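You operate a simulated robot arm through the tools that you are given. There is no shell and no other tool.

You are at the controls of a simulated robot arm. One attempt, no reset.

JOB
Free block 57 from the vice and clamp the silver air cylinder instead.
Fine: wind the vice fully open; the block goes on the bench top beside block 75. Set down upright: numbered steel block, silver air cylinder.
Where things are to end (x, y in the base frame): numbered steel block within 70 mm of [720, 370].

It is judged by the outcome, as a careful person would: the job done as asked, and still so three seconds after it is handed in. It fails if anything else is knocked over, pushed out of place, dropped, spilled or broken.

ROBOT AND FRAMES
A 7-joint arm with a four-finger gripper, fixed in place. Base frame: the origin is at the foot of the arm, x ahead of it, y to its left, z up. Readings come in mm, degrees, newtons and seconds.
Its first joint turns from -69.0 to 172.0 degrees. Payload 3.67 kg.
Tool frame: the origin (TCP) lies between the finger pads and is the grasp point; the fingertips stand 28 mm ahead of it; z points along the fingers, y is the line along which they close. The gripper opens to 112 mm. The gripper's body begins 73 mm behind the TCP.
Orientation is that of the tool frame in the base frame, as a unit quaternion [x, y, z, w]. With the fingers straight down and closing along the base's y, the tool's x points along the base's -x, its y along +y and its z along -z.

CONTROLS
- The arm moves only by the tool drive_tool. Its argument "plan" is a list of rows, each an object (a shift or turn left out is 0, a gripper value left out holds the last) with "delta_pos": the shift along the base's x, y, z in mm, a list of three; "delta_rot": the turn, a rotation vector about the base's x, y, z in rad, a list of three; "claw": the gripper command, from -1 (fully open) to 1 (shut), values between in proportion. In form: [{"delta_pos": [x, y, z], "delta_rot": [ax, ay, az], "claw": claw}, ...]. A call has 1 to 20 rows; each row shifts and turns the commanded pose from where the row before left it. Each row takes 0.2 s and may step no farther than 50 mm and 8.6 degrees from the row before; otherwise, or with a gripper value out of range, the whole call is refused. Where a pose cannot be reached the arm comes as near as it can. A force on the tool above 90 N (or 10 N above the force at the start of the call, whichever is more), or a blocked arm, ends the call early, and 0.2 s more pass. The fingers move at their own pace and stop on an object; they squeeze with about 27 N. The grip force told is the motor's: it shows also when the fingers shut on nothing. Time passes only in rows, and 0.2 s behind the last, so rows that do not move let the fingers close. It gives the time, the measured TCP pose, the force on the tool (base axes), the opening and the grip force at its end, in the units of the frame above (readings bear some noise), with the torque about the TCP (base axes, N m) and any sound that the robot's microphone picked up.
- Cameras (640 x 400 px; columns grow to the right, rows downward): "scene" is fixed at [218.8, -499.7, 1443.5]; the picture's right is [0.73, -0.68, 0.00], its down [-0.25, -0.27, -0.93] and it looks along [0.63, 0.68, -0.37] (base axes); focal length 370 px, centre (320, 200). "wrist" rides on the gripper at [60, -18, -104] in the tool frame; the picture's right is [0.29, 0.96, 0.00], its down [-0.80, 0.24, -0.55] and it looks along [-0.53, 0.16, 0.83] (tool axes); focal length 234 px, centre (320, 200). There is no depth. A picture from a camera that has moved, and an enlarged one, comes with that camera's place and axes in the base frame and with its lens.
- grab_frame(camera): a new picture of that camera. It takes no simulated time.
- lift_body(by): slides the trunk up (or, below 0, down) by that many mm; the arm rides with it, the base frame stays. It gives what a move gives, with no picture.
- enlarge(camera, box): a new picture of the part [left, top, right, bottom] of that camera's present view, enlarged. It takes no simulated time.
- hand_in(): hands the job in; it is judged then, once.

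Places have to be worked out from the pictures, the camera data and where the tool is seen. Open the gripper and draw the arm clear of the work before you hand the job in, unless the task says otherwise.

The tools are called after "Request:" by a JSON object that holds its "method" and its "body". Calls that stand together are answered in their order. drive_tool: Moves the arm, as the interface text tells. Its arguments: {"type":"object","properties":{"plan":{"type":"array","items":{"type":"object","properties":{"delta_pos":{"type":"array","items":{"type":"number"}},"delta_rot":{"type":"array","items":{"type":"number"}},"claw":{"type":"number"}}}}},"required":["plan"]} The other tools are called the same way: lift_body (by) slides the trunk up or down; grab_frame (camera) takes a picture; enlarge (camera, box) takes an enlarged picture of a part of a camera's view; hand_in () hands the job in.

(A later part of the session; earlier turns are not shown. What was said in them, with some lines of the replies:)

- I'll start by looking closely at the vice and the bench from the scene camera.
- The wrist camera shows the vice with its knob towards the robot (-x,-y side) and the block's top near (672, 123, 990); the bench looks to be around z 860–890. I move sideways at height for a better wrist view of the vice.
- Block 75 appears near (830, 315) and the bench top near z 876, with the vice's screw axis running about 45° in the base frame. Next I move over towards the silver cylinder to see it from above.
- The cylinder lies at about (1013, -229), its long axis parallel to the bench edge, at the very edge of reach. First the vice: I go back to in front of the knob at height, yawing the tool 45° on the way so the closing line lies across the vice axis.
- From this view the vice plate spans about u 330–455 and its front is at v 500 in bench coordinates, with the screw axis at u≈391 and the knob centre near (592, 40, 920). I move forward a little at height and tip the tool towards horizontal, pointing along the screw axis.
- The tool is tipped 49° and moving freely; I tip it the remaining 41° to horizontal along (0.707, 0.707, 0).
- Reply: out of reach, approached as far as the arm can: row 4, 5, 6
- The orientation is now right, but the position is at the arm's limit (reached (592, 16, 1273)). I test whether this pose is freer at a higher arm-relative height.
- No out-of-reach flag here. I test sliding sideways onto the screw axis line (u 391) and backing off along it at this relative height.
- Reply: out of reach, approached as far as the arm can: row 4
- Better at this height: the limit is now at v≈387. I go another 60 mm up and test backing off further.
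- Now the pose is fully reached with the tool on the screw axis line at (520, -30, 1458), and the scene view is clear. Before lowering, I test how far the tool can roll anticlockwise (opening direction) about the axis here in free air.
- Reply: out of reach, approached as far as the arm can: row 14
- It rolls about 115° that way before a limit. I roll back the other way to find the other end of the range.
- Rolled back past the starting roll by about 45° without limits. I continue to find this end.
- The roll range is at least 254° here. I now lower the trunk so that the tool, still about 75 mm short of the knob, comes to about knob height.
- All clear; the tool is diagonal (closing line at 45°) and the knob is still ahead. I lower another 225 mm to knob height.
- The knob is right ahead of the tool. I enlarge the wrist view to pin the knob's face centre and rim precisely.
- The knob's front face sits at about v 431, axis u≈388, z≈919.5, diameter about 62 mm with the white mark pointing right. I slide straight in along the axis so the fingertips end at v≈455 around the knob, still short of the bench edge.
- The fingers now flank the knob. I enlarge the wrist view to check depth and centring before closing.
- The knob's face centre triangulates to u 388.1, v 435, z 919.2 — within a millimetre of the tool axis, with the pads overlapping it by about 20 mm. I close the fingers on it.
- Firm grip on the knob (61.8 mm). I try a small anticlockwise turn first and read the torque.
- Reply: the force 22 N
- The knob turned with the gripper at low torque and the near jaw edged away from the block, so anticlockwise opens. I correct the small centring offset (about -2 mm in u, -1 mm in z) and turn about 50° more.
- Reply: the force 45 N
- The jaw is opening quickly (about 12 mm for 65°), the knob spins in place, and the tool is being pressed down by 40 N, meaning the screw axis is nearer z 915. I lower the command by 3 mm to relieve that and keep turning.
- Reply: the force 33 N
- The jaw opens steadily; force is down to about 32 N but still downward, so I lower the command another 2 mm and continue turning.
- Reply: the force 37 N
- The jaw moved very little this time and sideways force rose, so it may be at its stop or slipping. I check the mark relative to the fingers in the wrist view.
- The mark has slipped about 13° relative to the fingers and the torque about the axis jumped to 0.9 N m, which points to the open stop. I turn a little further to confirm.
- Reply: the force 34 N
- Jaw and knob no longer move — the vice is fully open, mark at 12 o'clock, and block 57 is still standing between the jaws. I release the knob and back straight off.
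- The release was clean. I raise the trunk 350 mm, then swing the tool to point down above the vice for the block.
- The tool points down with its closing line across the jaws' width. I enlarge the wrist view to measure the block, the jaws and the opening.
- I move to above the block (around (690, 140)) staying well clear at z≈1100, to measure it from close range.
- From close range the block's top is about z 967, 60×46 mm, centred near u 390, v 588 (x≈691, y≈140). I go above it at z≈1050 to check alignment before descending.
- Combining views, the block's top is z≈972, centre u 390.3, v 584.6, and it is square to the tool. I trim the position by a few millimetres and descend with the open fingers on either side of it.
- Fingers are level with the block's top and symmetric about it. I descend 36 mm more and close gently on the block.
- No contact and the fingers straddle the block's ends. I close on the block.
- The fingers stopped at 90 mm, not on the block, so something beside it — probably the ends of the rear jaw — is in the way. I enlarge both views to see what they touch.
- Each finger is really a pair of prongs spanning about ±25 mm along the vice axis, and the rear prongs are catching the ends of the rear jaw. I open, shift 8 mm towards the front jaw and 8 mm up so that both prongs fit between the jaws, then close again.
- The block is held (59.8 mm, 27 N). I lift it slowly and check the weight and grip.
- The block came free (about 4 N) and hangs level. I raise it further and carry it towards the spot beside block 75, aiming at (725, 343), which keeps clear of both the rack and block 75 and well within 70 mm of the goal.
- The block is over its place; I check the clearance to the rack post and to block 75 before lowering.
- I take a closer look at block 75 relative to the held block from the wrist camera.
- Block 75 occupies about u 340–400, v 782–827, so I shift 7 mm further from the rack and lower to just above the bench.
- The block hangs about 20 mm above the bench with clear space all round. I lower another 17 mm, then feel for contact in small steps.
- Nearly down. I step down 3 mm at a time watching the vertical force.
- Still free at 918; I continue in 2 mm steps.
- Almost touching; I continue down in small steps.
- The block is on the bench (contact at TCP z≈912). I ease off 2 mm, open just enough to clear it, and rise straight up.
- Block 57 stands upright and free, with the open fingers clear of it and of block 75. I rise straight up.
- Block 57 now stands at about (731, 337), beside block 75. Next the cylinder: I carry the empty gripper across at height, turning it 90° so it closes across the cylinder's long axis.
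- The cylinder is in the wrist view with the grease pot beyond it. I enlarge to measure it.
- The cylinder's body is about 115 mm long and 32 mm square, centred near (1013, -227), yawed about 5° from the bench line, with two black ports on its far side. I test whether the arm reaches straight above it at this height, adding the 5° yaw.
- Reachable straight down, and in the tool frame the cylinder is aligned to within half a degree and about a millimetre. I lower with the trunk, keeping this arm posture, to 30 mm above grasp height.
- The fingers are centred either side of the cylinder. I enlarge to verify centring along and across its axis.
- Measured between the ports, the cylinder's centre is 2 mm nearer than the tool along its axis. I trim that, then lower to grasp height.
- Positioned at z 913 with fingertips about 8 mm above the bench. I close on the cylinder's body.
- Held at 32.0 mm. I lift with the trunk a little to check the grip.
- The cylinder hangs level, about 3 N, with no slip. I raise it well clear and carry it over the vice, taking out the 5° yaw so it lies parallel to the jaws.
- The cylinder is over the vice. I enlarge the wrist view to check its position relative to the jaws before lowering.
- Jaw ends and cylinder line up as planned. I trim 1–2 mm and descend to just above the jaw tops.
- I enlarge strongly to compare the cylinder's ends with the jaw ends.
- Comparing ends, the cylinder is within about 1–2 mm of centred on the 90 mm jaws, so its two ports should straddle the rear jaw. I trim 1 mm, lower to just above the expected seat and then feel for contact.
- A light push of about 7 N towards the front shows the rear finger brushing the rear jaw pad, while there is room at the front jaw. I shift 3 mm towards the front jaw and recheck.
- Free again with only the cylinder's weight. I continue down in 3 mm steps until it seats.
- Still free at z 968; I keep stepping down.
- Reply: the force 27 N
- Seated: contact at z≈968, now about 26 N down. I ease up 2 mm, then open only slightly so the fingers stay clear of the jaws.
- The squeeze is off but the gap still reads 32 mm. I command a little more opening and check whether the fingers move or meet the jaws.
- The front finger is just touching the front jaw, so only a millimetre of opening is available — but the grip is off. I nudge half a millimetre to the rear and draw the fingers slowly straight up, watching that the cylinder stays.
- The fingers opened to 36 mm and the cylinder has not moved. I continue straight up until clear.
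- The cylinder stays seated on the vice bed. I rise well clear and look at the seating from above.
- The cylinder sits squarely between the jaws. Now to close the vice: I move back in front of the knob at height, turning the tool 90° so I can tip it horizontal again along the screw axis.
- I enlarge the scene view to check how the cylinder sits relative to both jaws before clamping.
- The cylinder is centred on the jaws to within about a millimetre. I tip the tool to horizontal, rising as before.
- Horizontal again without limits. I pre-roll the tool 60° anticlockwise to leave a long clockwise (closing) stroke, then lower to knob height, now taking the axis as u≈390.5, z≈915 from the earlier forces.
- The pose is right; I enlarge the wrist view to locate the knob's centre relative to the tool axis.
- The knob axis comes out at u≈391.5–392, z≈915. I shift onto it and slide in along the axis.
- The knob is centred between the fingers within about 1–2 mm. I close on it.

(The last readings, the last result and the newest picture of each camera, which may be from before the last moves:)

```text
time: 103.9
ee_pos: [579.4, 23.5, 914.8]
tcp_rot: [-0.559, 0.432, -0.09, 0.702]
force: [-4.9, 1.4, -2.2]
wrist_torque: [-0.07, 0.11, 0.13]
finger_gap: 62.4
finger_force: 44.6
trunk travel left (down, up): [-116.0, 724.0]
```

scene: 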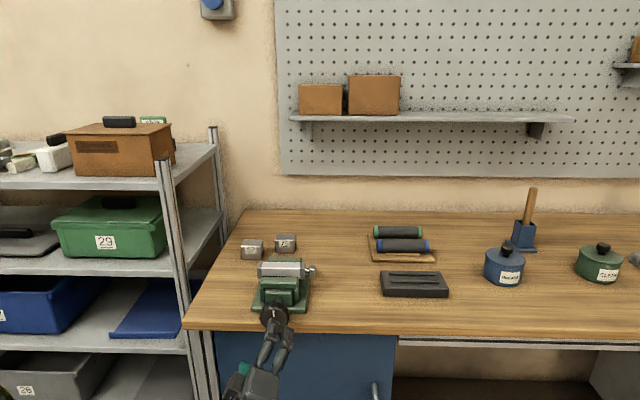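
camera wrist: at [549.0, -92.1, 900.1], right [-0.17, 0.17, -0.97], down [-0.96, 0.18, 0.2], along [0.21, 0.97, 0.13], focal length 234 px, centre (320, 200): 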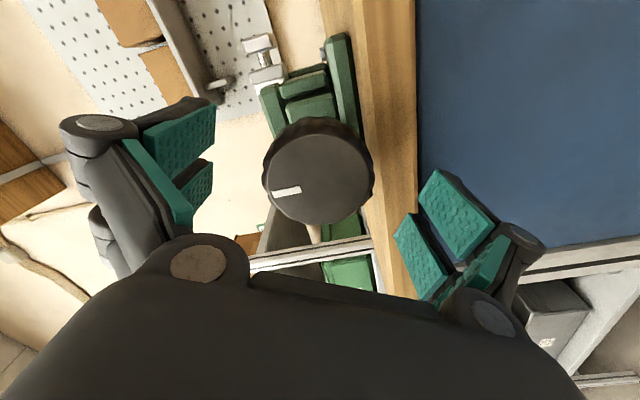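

Gripped with little side force. I turn clockwise 50° to start closing.

Request:
{"method": "drive_tool", "body": {"plan": [{"delta_rot": [0.105, 0.105, 0], "claw": 1}, {"delta_rot": [0.105, 0.105, 0]}, {"delta_rot": [0.105, 0.105, 0]}, {"delta_rot": [0.105, 0.105, 0]}, {"delta_rot": [0.105, 0.105, 0]}, {"delta_rot": [0.105, 0.105, 0]}, {"delta_pos": [0, 0, 0]}]}}

Request:
{"method": "enlarge", "body": {"camera": "scene", "box": [235, 250, 325, 340]}}

```text
time: 105.5
ee_pos: [578.2, 25.9, 914.7]
tcp_rot: [-0.319, 0.632, 0.223, 0.67]
force: [-31.5, 17.3, -21.6]
wrist_torque: [-0.64, 0.54, 1.25]
finger_gap: 62.2
finger_force: 45.1
trunk travel left (down, up): [-116.0, 724.0]
```

```text
4.44 times, centred on (280, 295) of scene
camera zoom: at [218.8, -499.7, 1443.5], right [0.73, -0.68, 0.0], down [-0.25, -0.27, -0.93], along [0.63, 0.68, -0.37], focal length 1645 px, centre (498, -222)
```

zoom: 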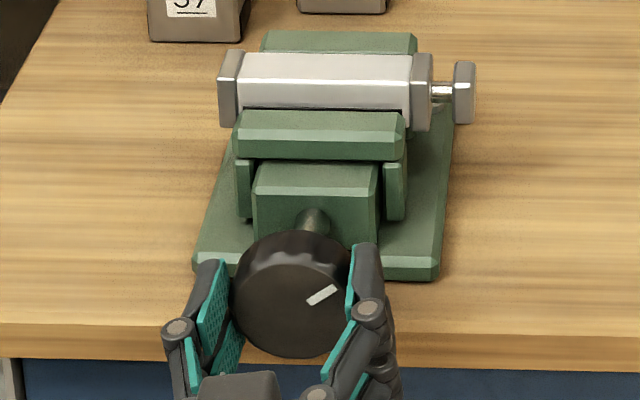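

The jaw is closing. The side force suggests the axis is 2–3 mm to the left and slightly lower, so I correct and turn another 50°.

Request:
{"method": "drive_tool", "body": {"plan": [{"delta_pos": [-1.0, 1.0, -0.7], "claw": 1}, {"delta_pos": [-0.8, 0.8, -0.8], "delta_rot": [0.06, 0.06, 0]}, {"delta_rot": [0.105, 0.105, 0]}, {"delta_rot": [0.105, 0.105, 0]}, {"delta_rot": [0.105, 0.105, 0]}, {"delta_pos": [0, 0, 0]}]}}

Request:
{"method": "enlarge", "body": {"camera": "scene", "box": [235, 250, 325, 340]}}

```text
time: 106.9
ee_pos: [577.7, 26.8, 914.3]
tcp_rot: [-0.143, 0.692, 0.39, 0.59]
force: [-20.9, 13.4, -3.6]
wrist_torque: [0.0, 0.01, 1.18]
finger_gap: 62.4
finger_force: 45.0
trunk travel left (down, up): [-116.0, 724.0]
```

```text
4.44 times, centred on (280, 295) of scene
camera zoom: at [218.8, -499.7, 1443.5], right [0.73, -0.68, 0.0], down [-0.25, -0.27, -0.93], along [0.63, 0.68, -0.37], focal length 1645 px, centre (498, -222)
```

zoom: 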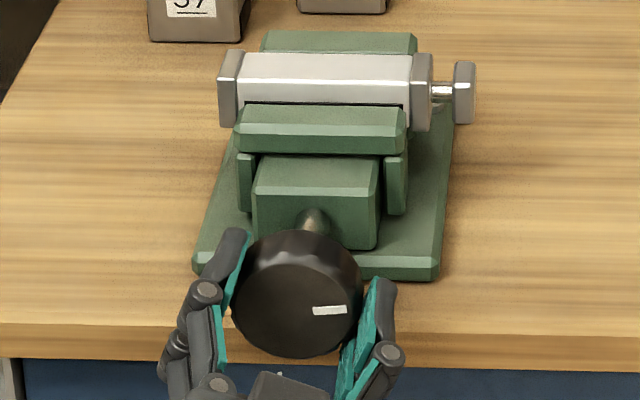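

The front jaw has nearly reached the cylinder, which has not been disturbed. I keep turning in shorter steps.

Request:
{"method": "drive_tool", "body": {"plan": [{"delta_pos": [-0.8, 0.8, 0], "delta_rot": [0.06, 0.06, 0], "claw": 1}, {"delta_rot": [0.105, 0.105, 0]}, {"delta_rot": [0.105, 0.105, 0]}, {"delta_rot": [0.105, 0.105, 0]}, {"delta_pos": [0, 0, 0]}]}}

Request:
{"method": "enlarge", "body": {"camera": "scene", "box": [235, 250, 325, 340]}}

```text
time: 108.1
ee_pos: [576.1, 26.4, 914.6]
tcp_rot: [0.045, 0.705, 0.531, 0.468]
force: [-8.6, 9.3, 9.9]
wrist_torque: [0.34, -0.4, 0.26]
finger_gap: 62.0
finger_force: 44.9
trunk travel left (down, up): [-116.0, 724.0]
```

```text
4.44 times, centred on (280, 295) of scene
camera zoom: at [218.8, -499.7, 1443.5], right [0.73, -0.68, 0.0], down [-0.25, -0.27, -0.93], along [0.63, 0.68, -0.37], focal length 1645 px, centre (498, -222)
```

zoom: 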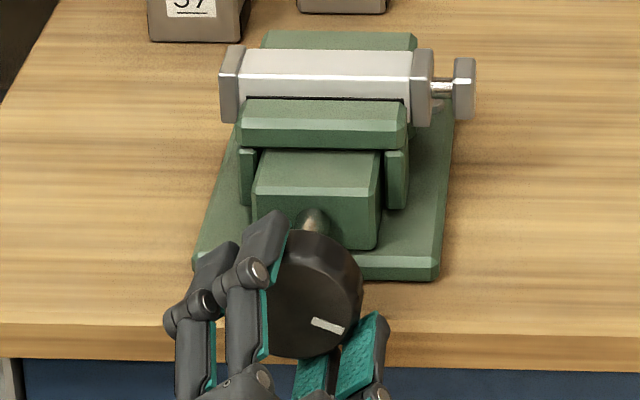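

The jaw is now pushing the cylinder evenly towards the rear jaw. I continue in short turns watching for the torque to rise.

Request:
{"method": "drive_tool", "body": {"plan": [{"delta_rot": [0.105, 0.105, 0], "claw": 1}, {"delta_rot": [0.105, 0.105, 0]}, {"delta_rot": [0.105, 0.105, 0]}, {"delta_pos": [0, 0, 0]}]}}

Request:
{"method": "enlarge", "body": {"camera": "scene", "box": [235, 250, 325, 340]}}

```text
time: 109.1
ee_pos: [576.0, 27.3, 915.6]
tcp_rot: [0.2, 0.677, 0.622, 0.339]
force: [0.6, 8.6, 29.1]
wrist_torque: [0.22, -0.32, 1.42]
finger_gap: 62.1
finger_force: 44.9
trunk travel left (down, up): [-116.0, 724.0]
```

```text
4.44 times, centred on (280, 295) of scene
camera zoom: at [218.8, -499.7, 1443.5], right [0.73, -0.68, 0.0], down [-0.25, -0.27, -0.93], along [0.63, 0.68, -0.37], focal length 1645 px, centre (498, -222)
```

zoom: 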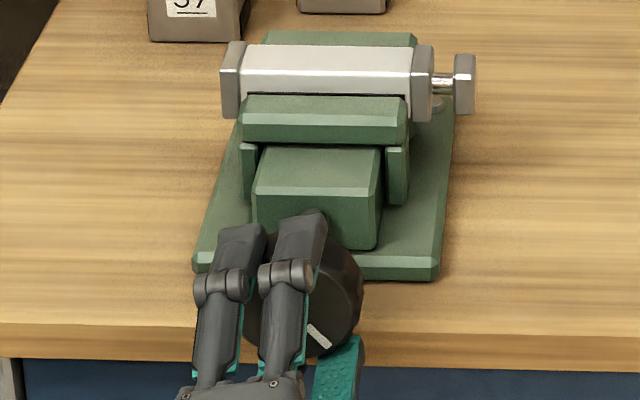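

Still moving freely (the +29 N vertical is centring, so I raise the command 1.5 mm). I continue turning.

Request:
{"method": "drive_tool", "body": {"plan": [{"delta_pos": [0, 0, 1.5], "delta_rot": [0.06, 0.06, 0], "claw": 1}, {"delta_rot": [0.105, 0.105, 0]}, {"delta_rot": [0.105, 0.105, 0]}, {"delta_pos": [0, 0, 0]}]}}

Request:
{"method": "enlarge", "body": {"camera": "scene", "box": [235, 250, 325, 340]}}

```text
time: 110.1
ee_pos: [575.6, 26.2, 917.2]
tcp_rot: [0.325, 0.627, 0.675, 0.214]
force: [7.4, 11.0, 32.0]
wrist_torque: [0.5, -0.57, 0.8]
finger_gap: 62.5
finger_force: 45.0
trunk travel left (down, up): [-116.0, 724.0]
```

```text
4.44 times, centred on (280, 295) of scene
camera zoom: at [218.8, -499.7, 1443.5], right [0.73, -0.68, 0.0], down [-0.25, -0.27, -0.93], along [0.63, 0.68, -0.37], focal length 1645 px, centre (498, -222)
```

zoom: 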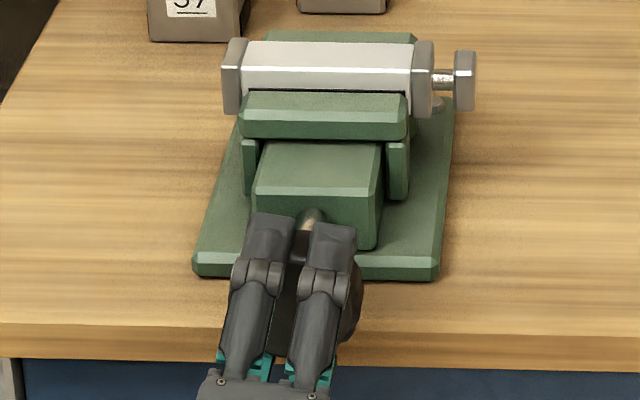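

The cylinder is still sliding back evenly. I continue another 22° and then will re-grip if needed.

Request:
{"method": "drive_tool", "body": {"plan": [{"delta_pos": [0, 0, 1.5], "delta_rot": [0.06, 0.06, 0], "claw": 1}, {"delta_rot": [0.105, 0.105, 0]}, {"delta_rot": [0.105, 0.105, 0]}, {"delta_pos": [0, 0, 0]}]}}

Request:
{"method": "enlarge", "body": {"camera": "scene", "box": [235, 250, 325, 340]}}

Request:
{"method": "grab_frame", "body": {"camera": "wrist"}}

```text
time: 111.1
ee_pos: [575.4, 27.9, 916.4]
tcp_rot: [0.439, 0.554, 0.703, 0.082]
force: [7.1, 6.2, 25.1]
wrist_torque: [-0.01, -0.76, 0.03]
finger_gap: 62.4
finger_force: 45.1
trunk travel left (down, up): [-116.0, 724.0]
```

```text
4.44 times, centred on (280, 295) of scene
camera zoom: at [218.8, -499.7, 1443.5], right [0.73, -0.68, 0.0], down [-0.25, -0.27, -0.93], along [0.63, 0.68, -0.37], focal length 1645 px, centre (498, -222)
```

zoom: 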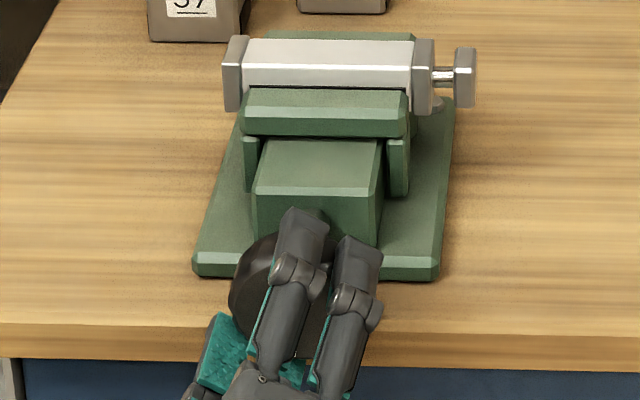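

```text
taken
camera wrist: at [460.6, -4.7, 933.4], right [0.18, -0.18, 0.97], down [0.18, -0.96, -0.22], along [0.97, 0.21, -0.14], focal length 234 px, centre (320, 200)
```

wrist: 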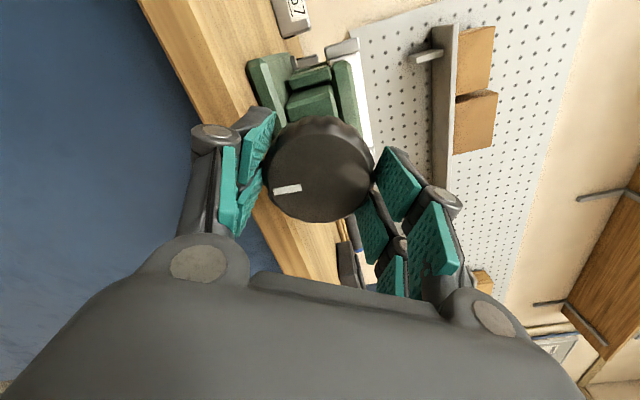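

No slip so far, and the torque about the axis has risen to about 0.5 N m — the cylinder is meeting the rear jaw. I tighten a little more.

Request:
{"method": "drive_tool", "body": {"plan": [{"delta_rot": [0.05, 0.05, 0], "claw": 1}, {"delta_rot": [0.05, 0.05, 0]}, {"delta_pos": [0, 0, 0]}]}}

Request:
{"method": "enlarge", "body": {"camera": "scene", "box": [235, 250, 325, 340]}}

Request:
{"method": "grab_frame", "body": {"camera": "wrist"}}

```text
time: 111.9
ee_pos: [577.1, 25.1, 916.3]
tcp_rot: [0.477, 0.521, 0.707, 0.032]
force: [6.9, -1.8, 17.2]
wrist_torque: [-0.34, -0.28, -0.56]
finger_gap: 61.4
finger_force: 44.7
trunk travel left (down, up): [-116.0, 724.0]
```

```text
4.44 times, centred on (280, 295) of scene
camera zoom: at [218.8, -499.7, 1443.5], right [0.73, -0.68, 0.0], down [-0.25, -0.27, -0.93], along [0.63, 0.68, -0.37], focal length 1645 px, centre (498, -222)
```

zoom: 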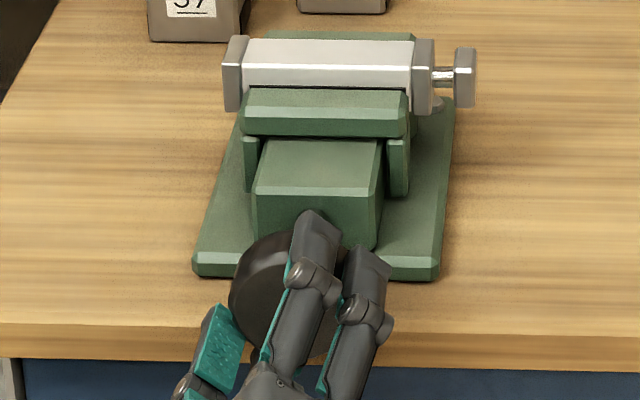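

```text
taken
camera wrist: at [463.3, -7.5, 941.2], right [0.28, -0.28, 0.92], down [0.15, -0.93, -0.33], along [0.95, 0.23, -0.22], focal length 234 px, centre (320, 200)
```

wrist: 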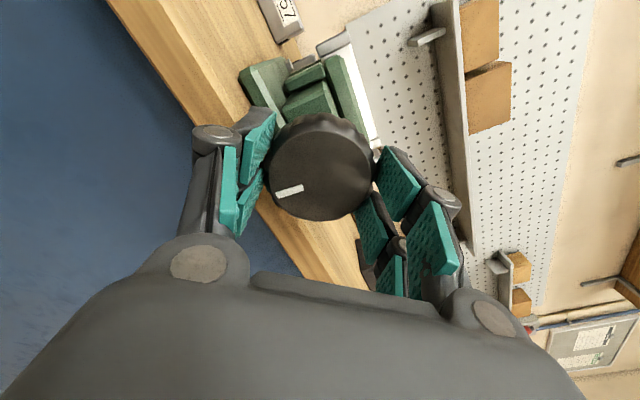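

The jaw no longer advances and the fingers are slipping on the knob — it's tight. I give one last small turn to make sure and check nothing else moves.

Request:
{"method": "drive_tool", "body": {"plan": [{"delta_rot": [0.06, 0.06, 0], "claw": 1}, {"delta_rot": [0.04, 0.04, 0]}, {"delta_pos": [0, 0, 0]}]}}

Request:
{"method": "grab_frame", "body": {"camera": "wrist"}}

Request:
{"method": "enlarge", "body": {"camera": "scene", "box": [235, 240, 325, 330]}}

```text
time: 112.7
ee_pos: [577.2, 26.7, 916.4]
tcp_rot: [0.513, 0.486, 0.707, -0.017]
force: [6.8, -8.0, 7.9]
wrist_torque: [-0.75, -0.87, -0.73]
finger_gap: 61.7
finger_force: 45.4
trunk travel left (down, up): [-116.0, 724.0]
```

```text
taken
camera wrist: at [466.2, -10.4, 948.9], right [0.37, -0.37, 0.86], down [0.11, -0.9, -0.43], along [0.92, 0.25, -0.29], focal length 234 px, centre (320, 200)
```

wrist: 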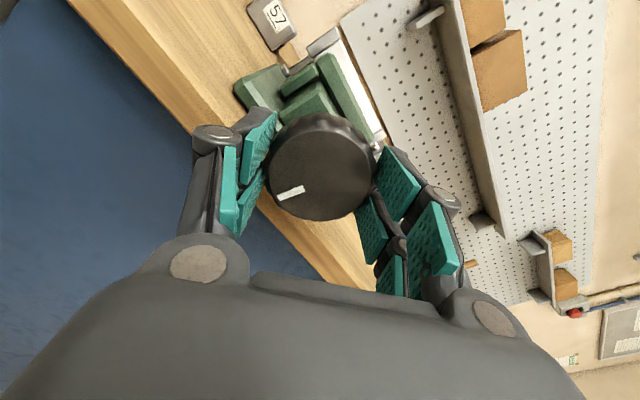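

```text
4.44 times, centred on (280, 285) of scene
camera zoom: at [218.8, -499.7, 1443.5], right [0.73, -0.68, 0.0], down [-0.25, -0.27, -0.93], along [0.63, 0.68, -0.37], focal length 1645 px, centre (498, -178)
```

zoom: 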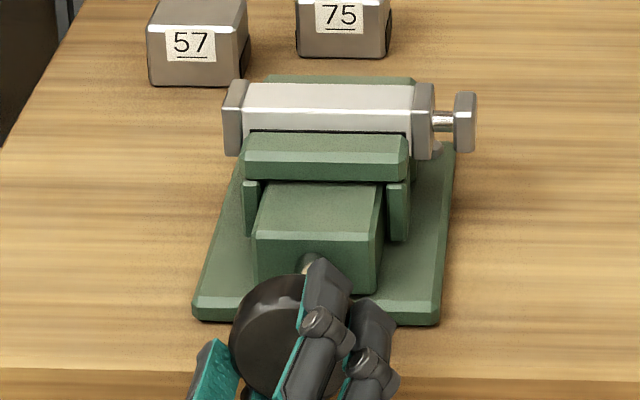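

The vice is tight (about 1.1 N m and no movement). I release the knob and back straight off.

Request:
{"method": "drive_tool", "body": {"plan": [{"claw": -1}, {"claw": -1}, {"claw": -1}, {"delta_pos": [-14, -14, 0]}, {"delta_pos": [-14, -14, 0]}, {"delta_pos": [-14, -14, 0]}, {"delta_pos": [-14, -14, 0]}, {"delta_pos": [0, 0, 0]}]}}

Request:
{"method": "enlarge", "body": {"camera": "scene", "box": [235, 240, 325, 330]}}

```text
time: 114.5
ee_pos: [520.6, -30.6, 916.5]
tcp_rot: [0.512, 0.487, 0.707, -0.017]
force: [-0.7, -0.6, 0.3]
wrist_torque: [0.02, 0.0, 0.02]
finger_gap: 112.2
finger_force: 0.0
trunk travel left (down, up): [-116.0, 724.0]
```

```text
4.44 times, centred on (280, 285) of scene
camera zoom: at [218.8, -499.7, 1443.5], right [0.73, -0.68, 0.0], down [-0.25, -0.27, -0.93], along [0.63, 0.68, -0.37], focal length 1645 px, centre (498, -178)
```

zoom: 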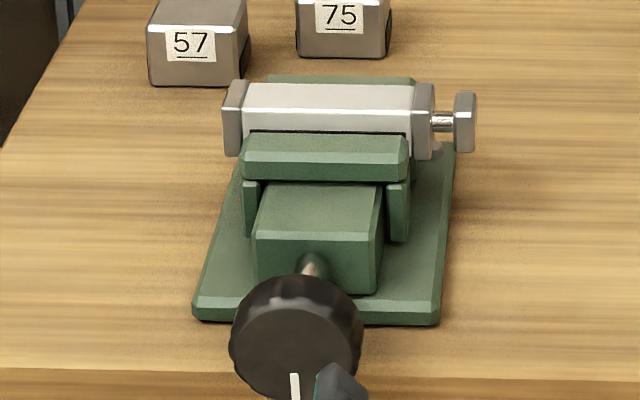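

The cylinder stays clamped after release, and the knob mark now points down. I raise the trunk to draw the arm clear and inspect from above.

Request:
{"method": "lift_body", "body": {"by": 340}}

Request:
{"method": "drive_tool", "body": {"plan": [{"delta_rot": [-0.105, -0.105, 0], "claw": -1}, {"delta_rot": [-0.105, -0.105, 0]}, {"delta_rot": [-0.105, -0.105, 0]}, {"delta_rot": [-0.105, -0.105, 0]}, {"delta_rot": [-0.105, -0.105, 0]}, {"delta_rot": [-0.105, -0.105, 0]}, {"delta_rot": [-0.105, -0.105, 0]}, {"delta_rot": [-0.105, -0.105, 0]}, {"delta_rot": [-0.105, -0.105, 0]}, {"delta_rot": [-0.105, -0.105, 0]}, {"delta_rot": [-0.105, -0.105, 0]}, {"delta_rot": [-0.105, -0.105, 0]}, {"delta_rot": [-0.105, -0.105, 0]}, {"delta_rot": [-0.105, -0.105, 0]}, {"delta_rot": [-0.105, -0.105, 0]}, {"delta_rot": [-0.105, -0.105, 0]}, {"delta_pos": [0, 0, 0]}]}}

Request:
{"method": "grab_frame", "body": {"camera": "scene"}}

```text
time: 117.8
ee_pos: [520.4, -29.3, 1257.0]
tcp_rot: [0.512, 0.487, 0.707, -0.018]
force: [0.5, -0.2, 0.3]
wrist_torque: [-0.05, 0.02, 0.03]
finger_gap: 111.9
finger_force: 0.1
trunk travel left (down, up): [-456.0, 384.0]
```

```text
time: 121.5
ee_pos: [521.5, -29.5, 1256.6]
tcp_rot: [-0.262, 0.657, 0.28, 0.65]
force: [0.1, -0.3, -0.6]
wrist_torque: [0.05, 0.03, 0.01]
finger_gap: 112.2
finger_force: 0.0
trunk travel left (down, up): [-456.0, 384.0]
```

```text
taken
```

scene: 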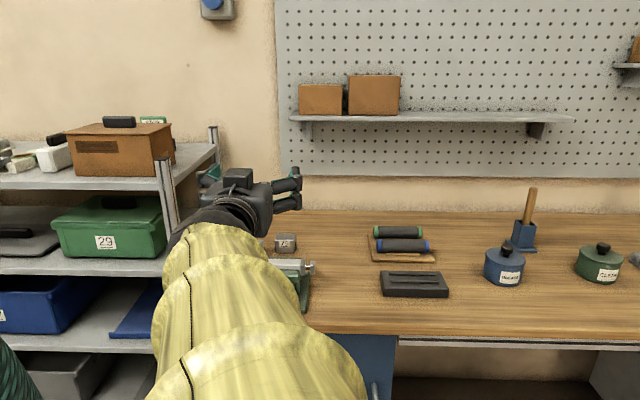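

Everything on the bench is undisturbed. I tip the tool back down for a top view of the clamped cylinder.

Request:
{"method": "drive_tool", "body": {"plan": [{"delta_pos": [0, 0, -6], "delta_rot": [-0.101, 0.101, 0], "claw": -1}, {"delta_pos": [0, 0, -6], "delta_rot": [-0.101, 0.101, 0]}, {"delta_pos": [0, 0, -6], "delta_rot": [-0.101, 0.101, 0]}, {"delta_pos": [0, 0, -6], "delta_rot": [-0.101, 0.101, 0]}, {"delta_pos": [0, 0, -6], "delta_rot": [-0.101, 0.101, 0]}, {"delta_pos": [0, 0, -6], "delta_rot": [-0.101, 0.101, 0]}, {"delta_pos": [0, 0, -6], "delta_rot": [-0.101, 0.101, 0]}, {"delta_pos": [0, 0, -6], "delta_rot": [-0.101, 0.101, 0]}, {"delta_pos": [0, 0, -6], "delta_rot": [-0.101, 0.101, 0]}, {"delta_pos": [0, 0, -6], "delta_rot": [-0.101, 0.101, 0]}, {"delta_pos": [0, 0, -6], "delta_rot": [-0.101, 0.101, 0]}, {"delta_pos": [25, 25, 0]}, {"delta_pos": [25, 25, 0]}, {"delta_pos": [20, 20, 0]}, {"delta_pos": [0, 0, 0]}]}}

Request:
{"method": "grab_frame", "body": {"camera": "wrist"}}

Request:
{"method": "enlarge", "body": {"camera": "wrist", "box": [220, 110, 380, 270]}}

Request:
{"method": "grab_frame", "body": {"camera": "scene"}}

```text
time: 124.7
ee_pos: [592.2, 40.5, 1191.3]
tcp_rot: [-0.371, 0.929, 0.0, 0.0]
force: [-0.3, 0.0, -1.1]
wrist_torque: [0.0, -0.01, -0.01]
finger_gap: 111.9
finger_force: 0.0
trunk travel left (down, up): [-456.0, 384.0]
```

```text
taken
camera wrist: at [561.7, -14.4, 1295.4], right [-0.87, 0.5, 0.0], down [0.42, 0.72, 0.55], along [0.28, 0.48, -0.83], focal length 234 px, centre (320, 200)
```

wrist: 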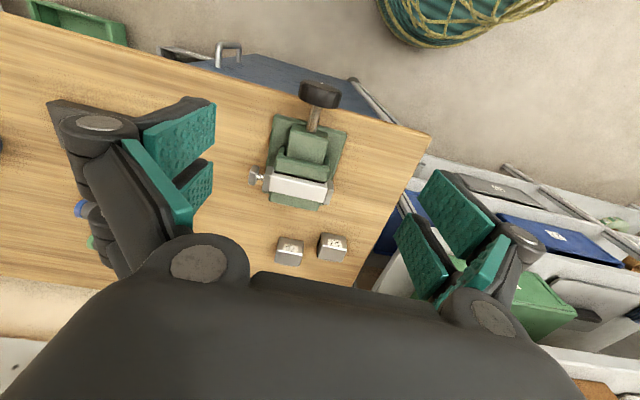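

```text
2.50 times, centred on (300, 190) of wrist
camera zoom: at [561.7, -14.4, 1295.4], right [-0.87, 0.5, 0.0], down [0.42, 0.72, 0.55], along [0.28, 0.48, -0.83], focal length 585 px, centre (370, 225)
```

zoom: 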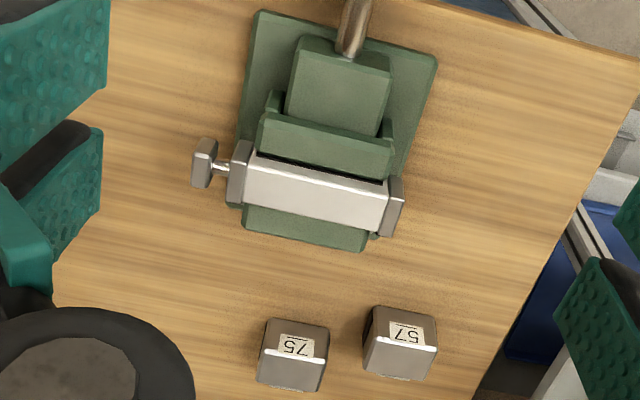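

```text
taken
```

scene: 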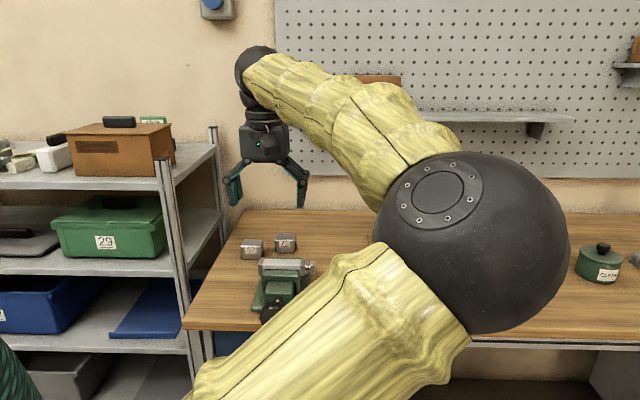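

The top view confirms it: the cylinder is gripped square between both jaws, and blocks 57 (about (737, 349), 27 mm from the goal) and 75 stand side by side. I draw the arm back and up, clear of the bench.

Request:
{"method": "drive_tool", "body": {"plan": [{"delta_pos": [-15, -15, 20], "claw": -1}, {"delta_pos": [-20, -20, 20]}, {"delta_pos": [-20, -20, 20]}, {"delta_pos": [-20, -20, 10]}, {"delta_pos": [-15, -15, 0]}, {"delta_pos": [0, 0, 0]}]}}

Request:
{"method": "grab_frame", "body": {"camera": "scene"}}

Request:
{"method": "enlarge", "body": {"camera": "wrist", "box": [200, 130, 360, 290]}}

```text
time: 126.0
ee_pos: [502.1, -49.4, 1259.9]
tcp_rot: [-0.37, 0.929, 0.0, -0.001]
force: [0.1, -0.7, 0.1]
wrist_torque: [-0.02, -0.03, 0.02]
finger_gap: 112.1
finger_force: 0.1
trunk travel left (down, up): [-456.0, 384.0]
```

```text
taken
```

scene: 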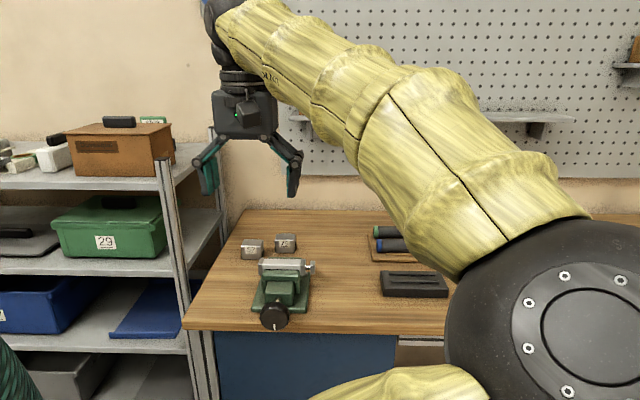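

```text
2.50 times, centred on (280, 210) of wrist
camera zoom: at [471.9, -103.4, 1364.5], right [-0.87, 0.5, 0.0], down [0.42, 0.72, 0.55], along [0.28, 0.48, -0.83], focal length 585 px, centre (420, 175)
```

zoom: 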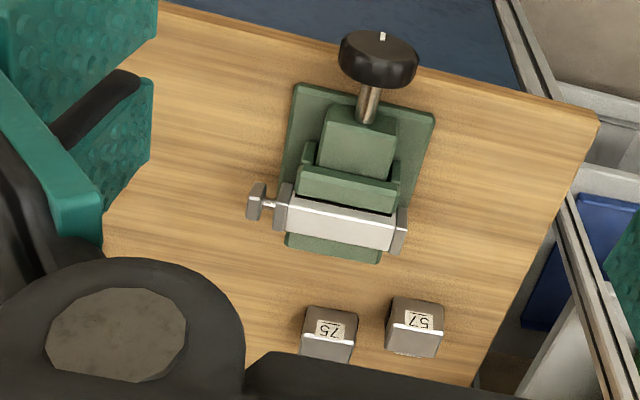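

The gripper is open and the arm is clear. The cylinder is clamped in the vice, block 57 stands upright beside block 75, and nothing else has moved, so I hand the job in.

Request:
{"method": "hand_in", "body": {}}

```text
The job is handed in.
```

The job is handed in: block 57 is out of the vice and the silver air cylinder is clamped in its place. I haven't seen the judging result.

- **Vice:** I wound the knob anticlockwise until the jaw stopped moving, with the mark at 12 o'clock. After seating the cylinder I wound it tight; it last took about 1.1 N m without the jaw moving. It stayed closed when I let go.
- **Block 57:** it stands upright on the bench beside block 75, at about (737, 349). That is roughly 27 mm from the target, inside the 70 mm allowed.
- **Air cylinder:** it lies parallel to the jaws, with its two ports just past the ends of the rear jaw. I took "upright" to mean the way it was lying on the bench, and clamped it horizontally.
- **Everything else:** in the final pictures nothing else had been knocked or moved out of place. The gripper is open and the arm is drawn back clear of the bench.

While going for the block, the fingers first closed on the ends of the rear jaw. I opened them, shifted 8 mm and gripped again; the block and vice showed no sign of being disturbed.
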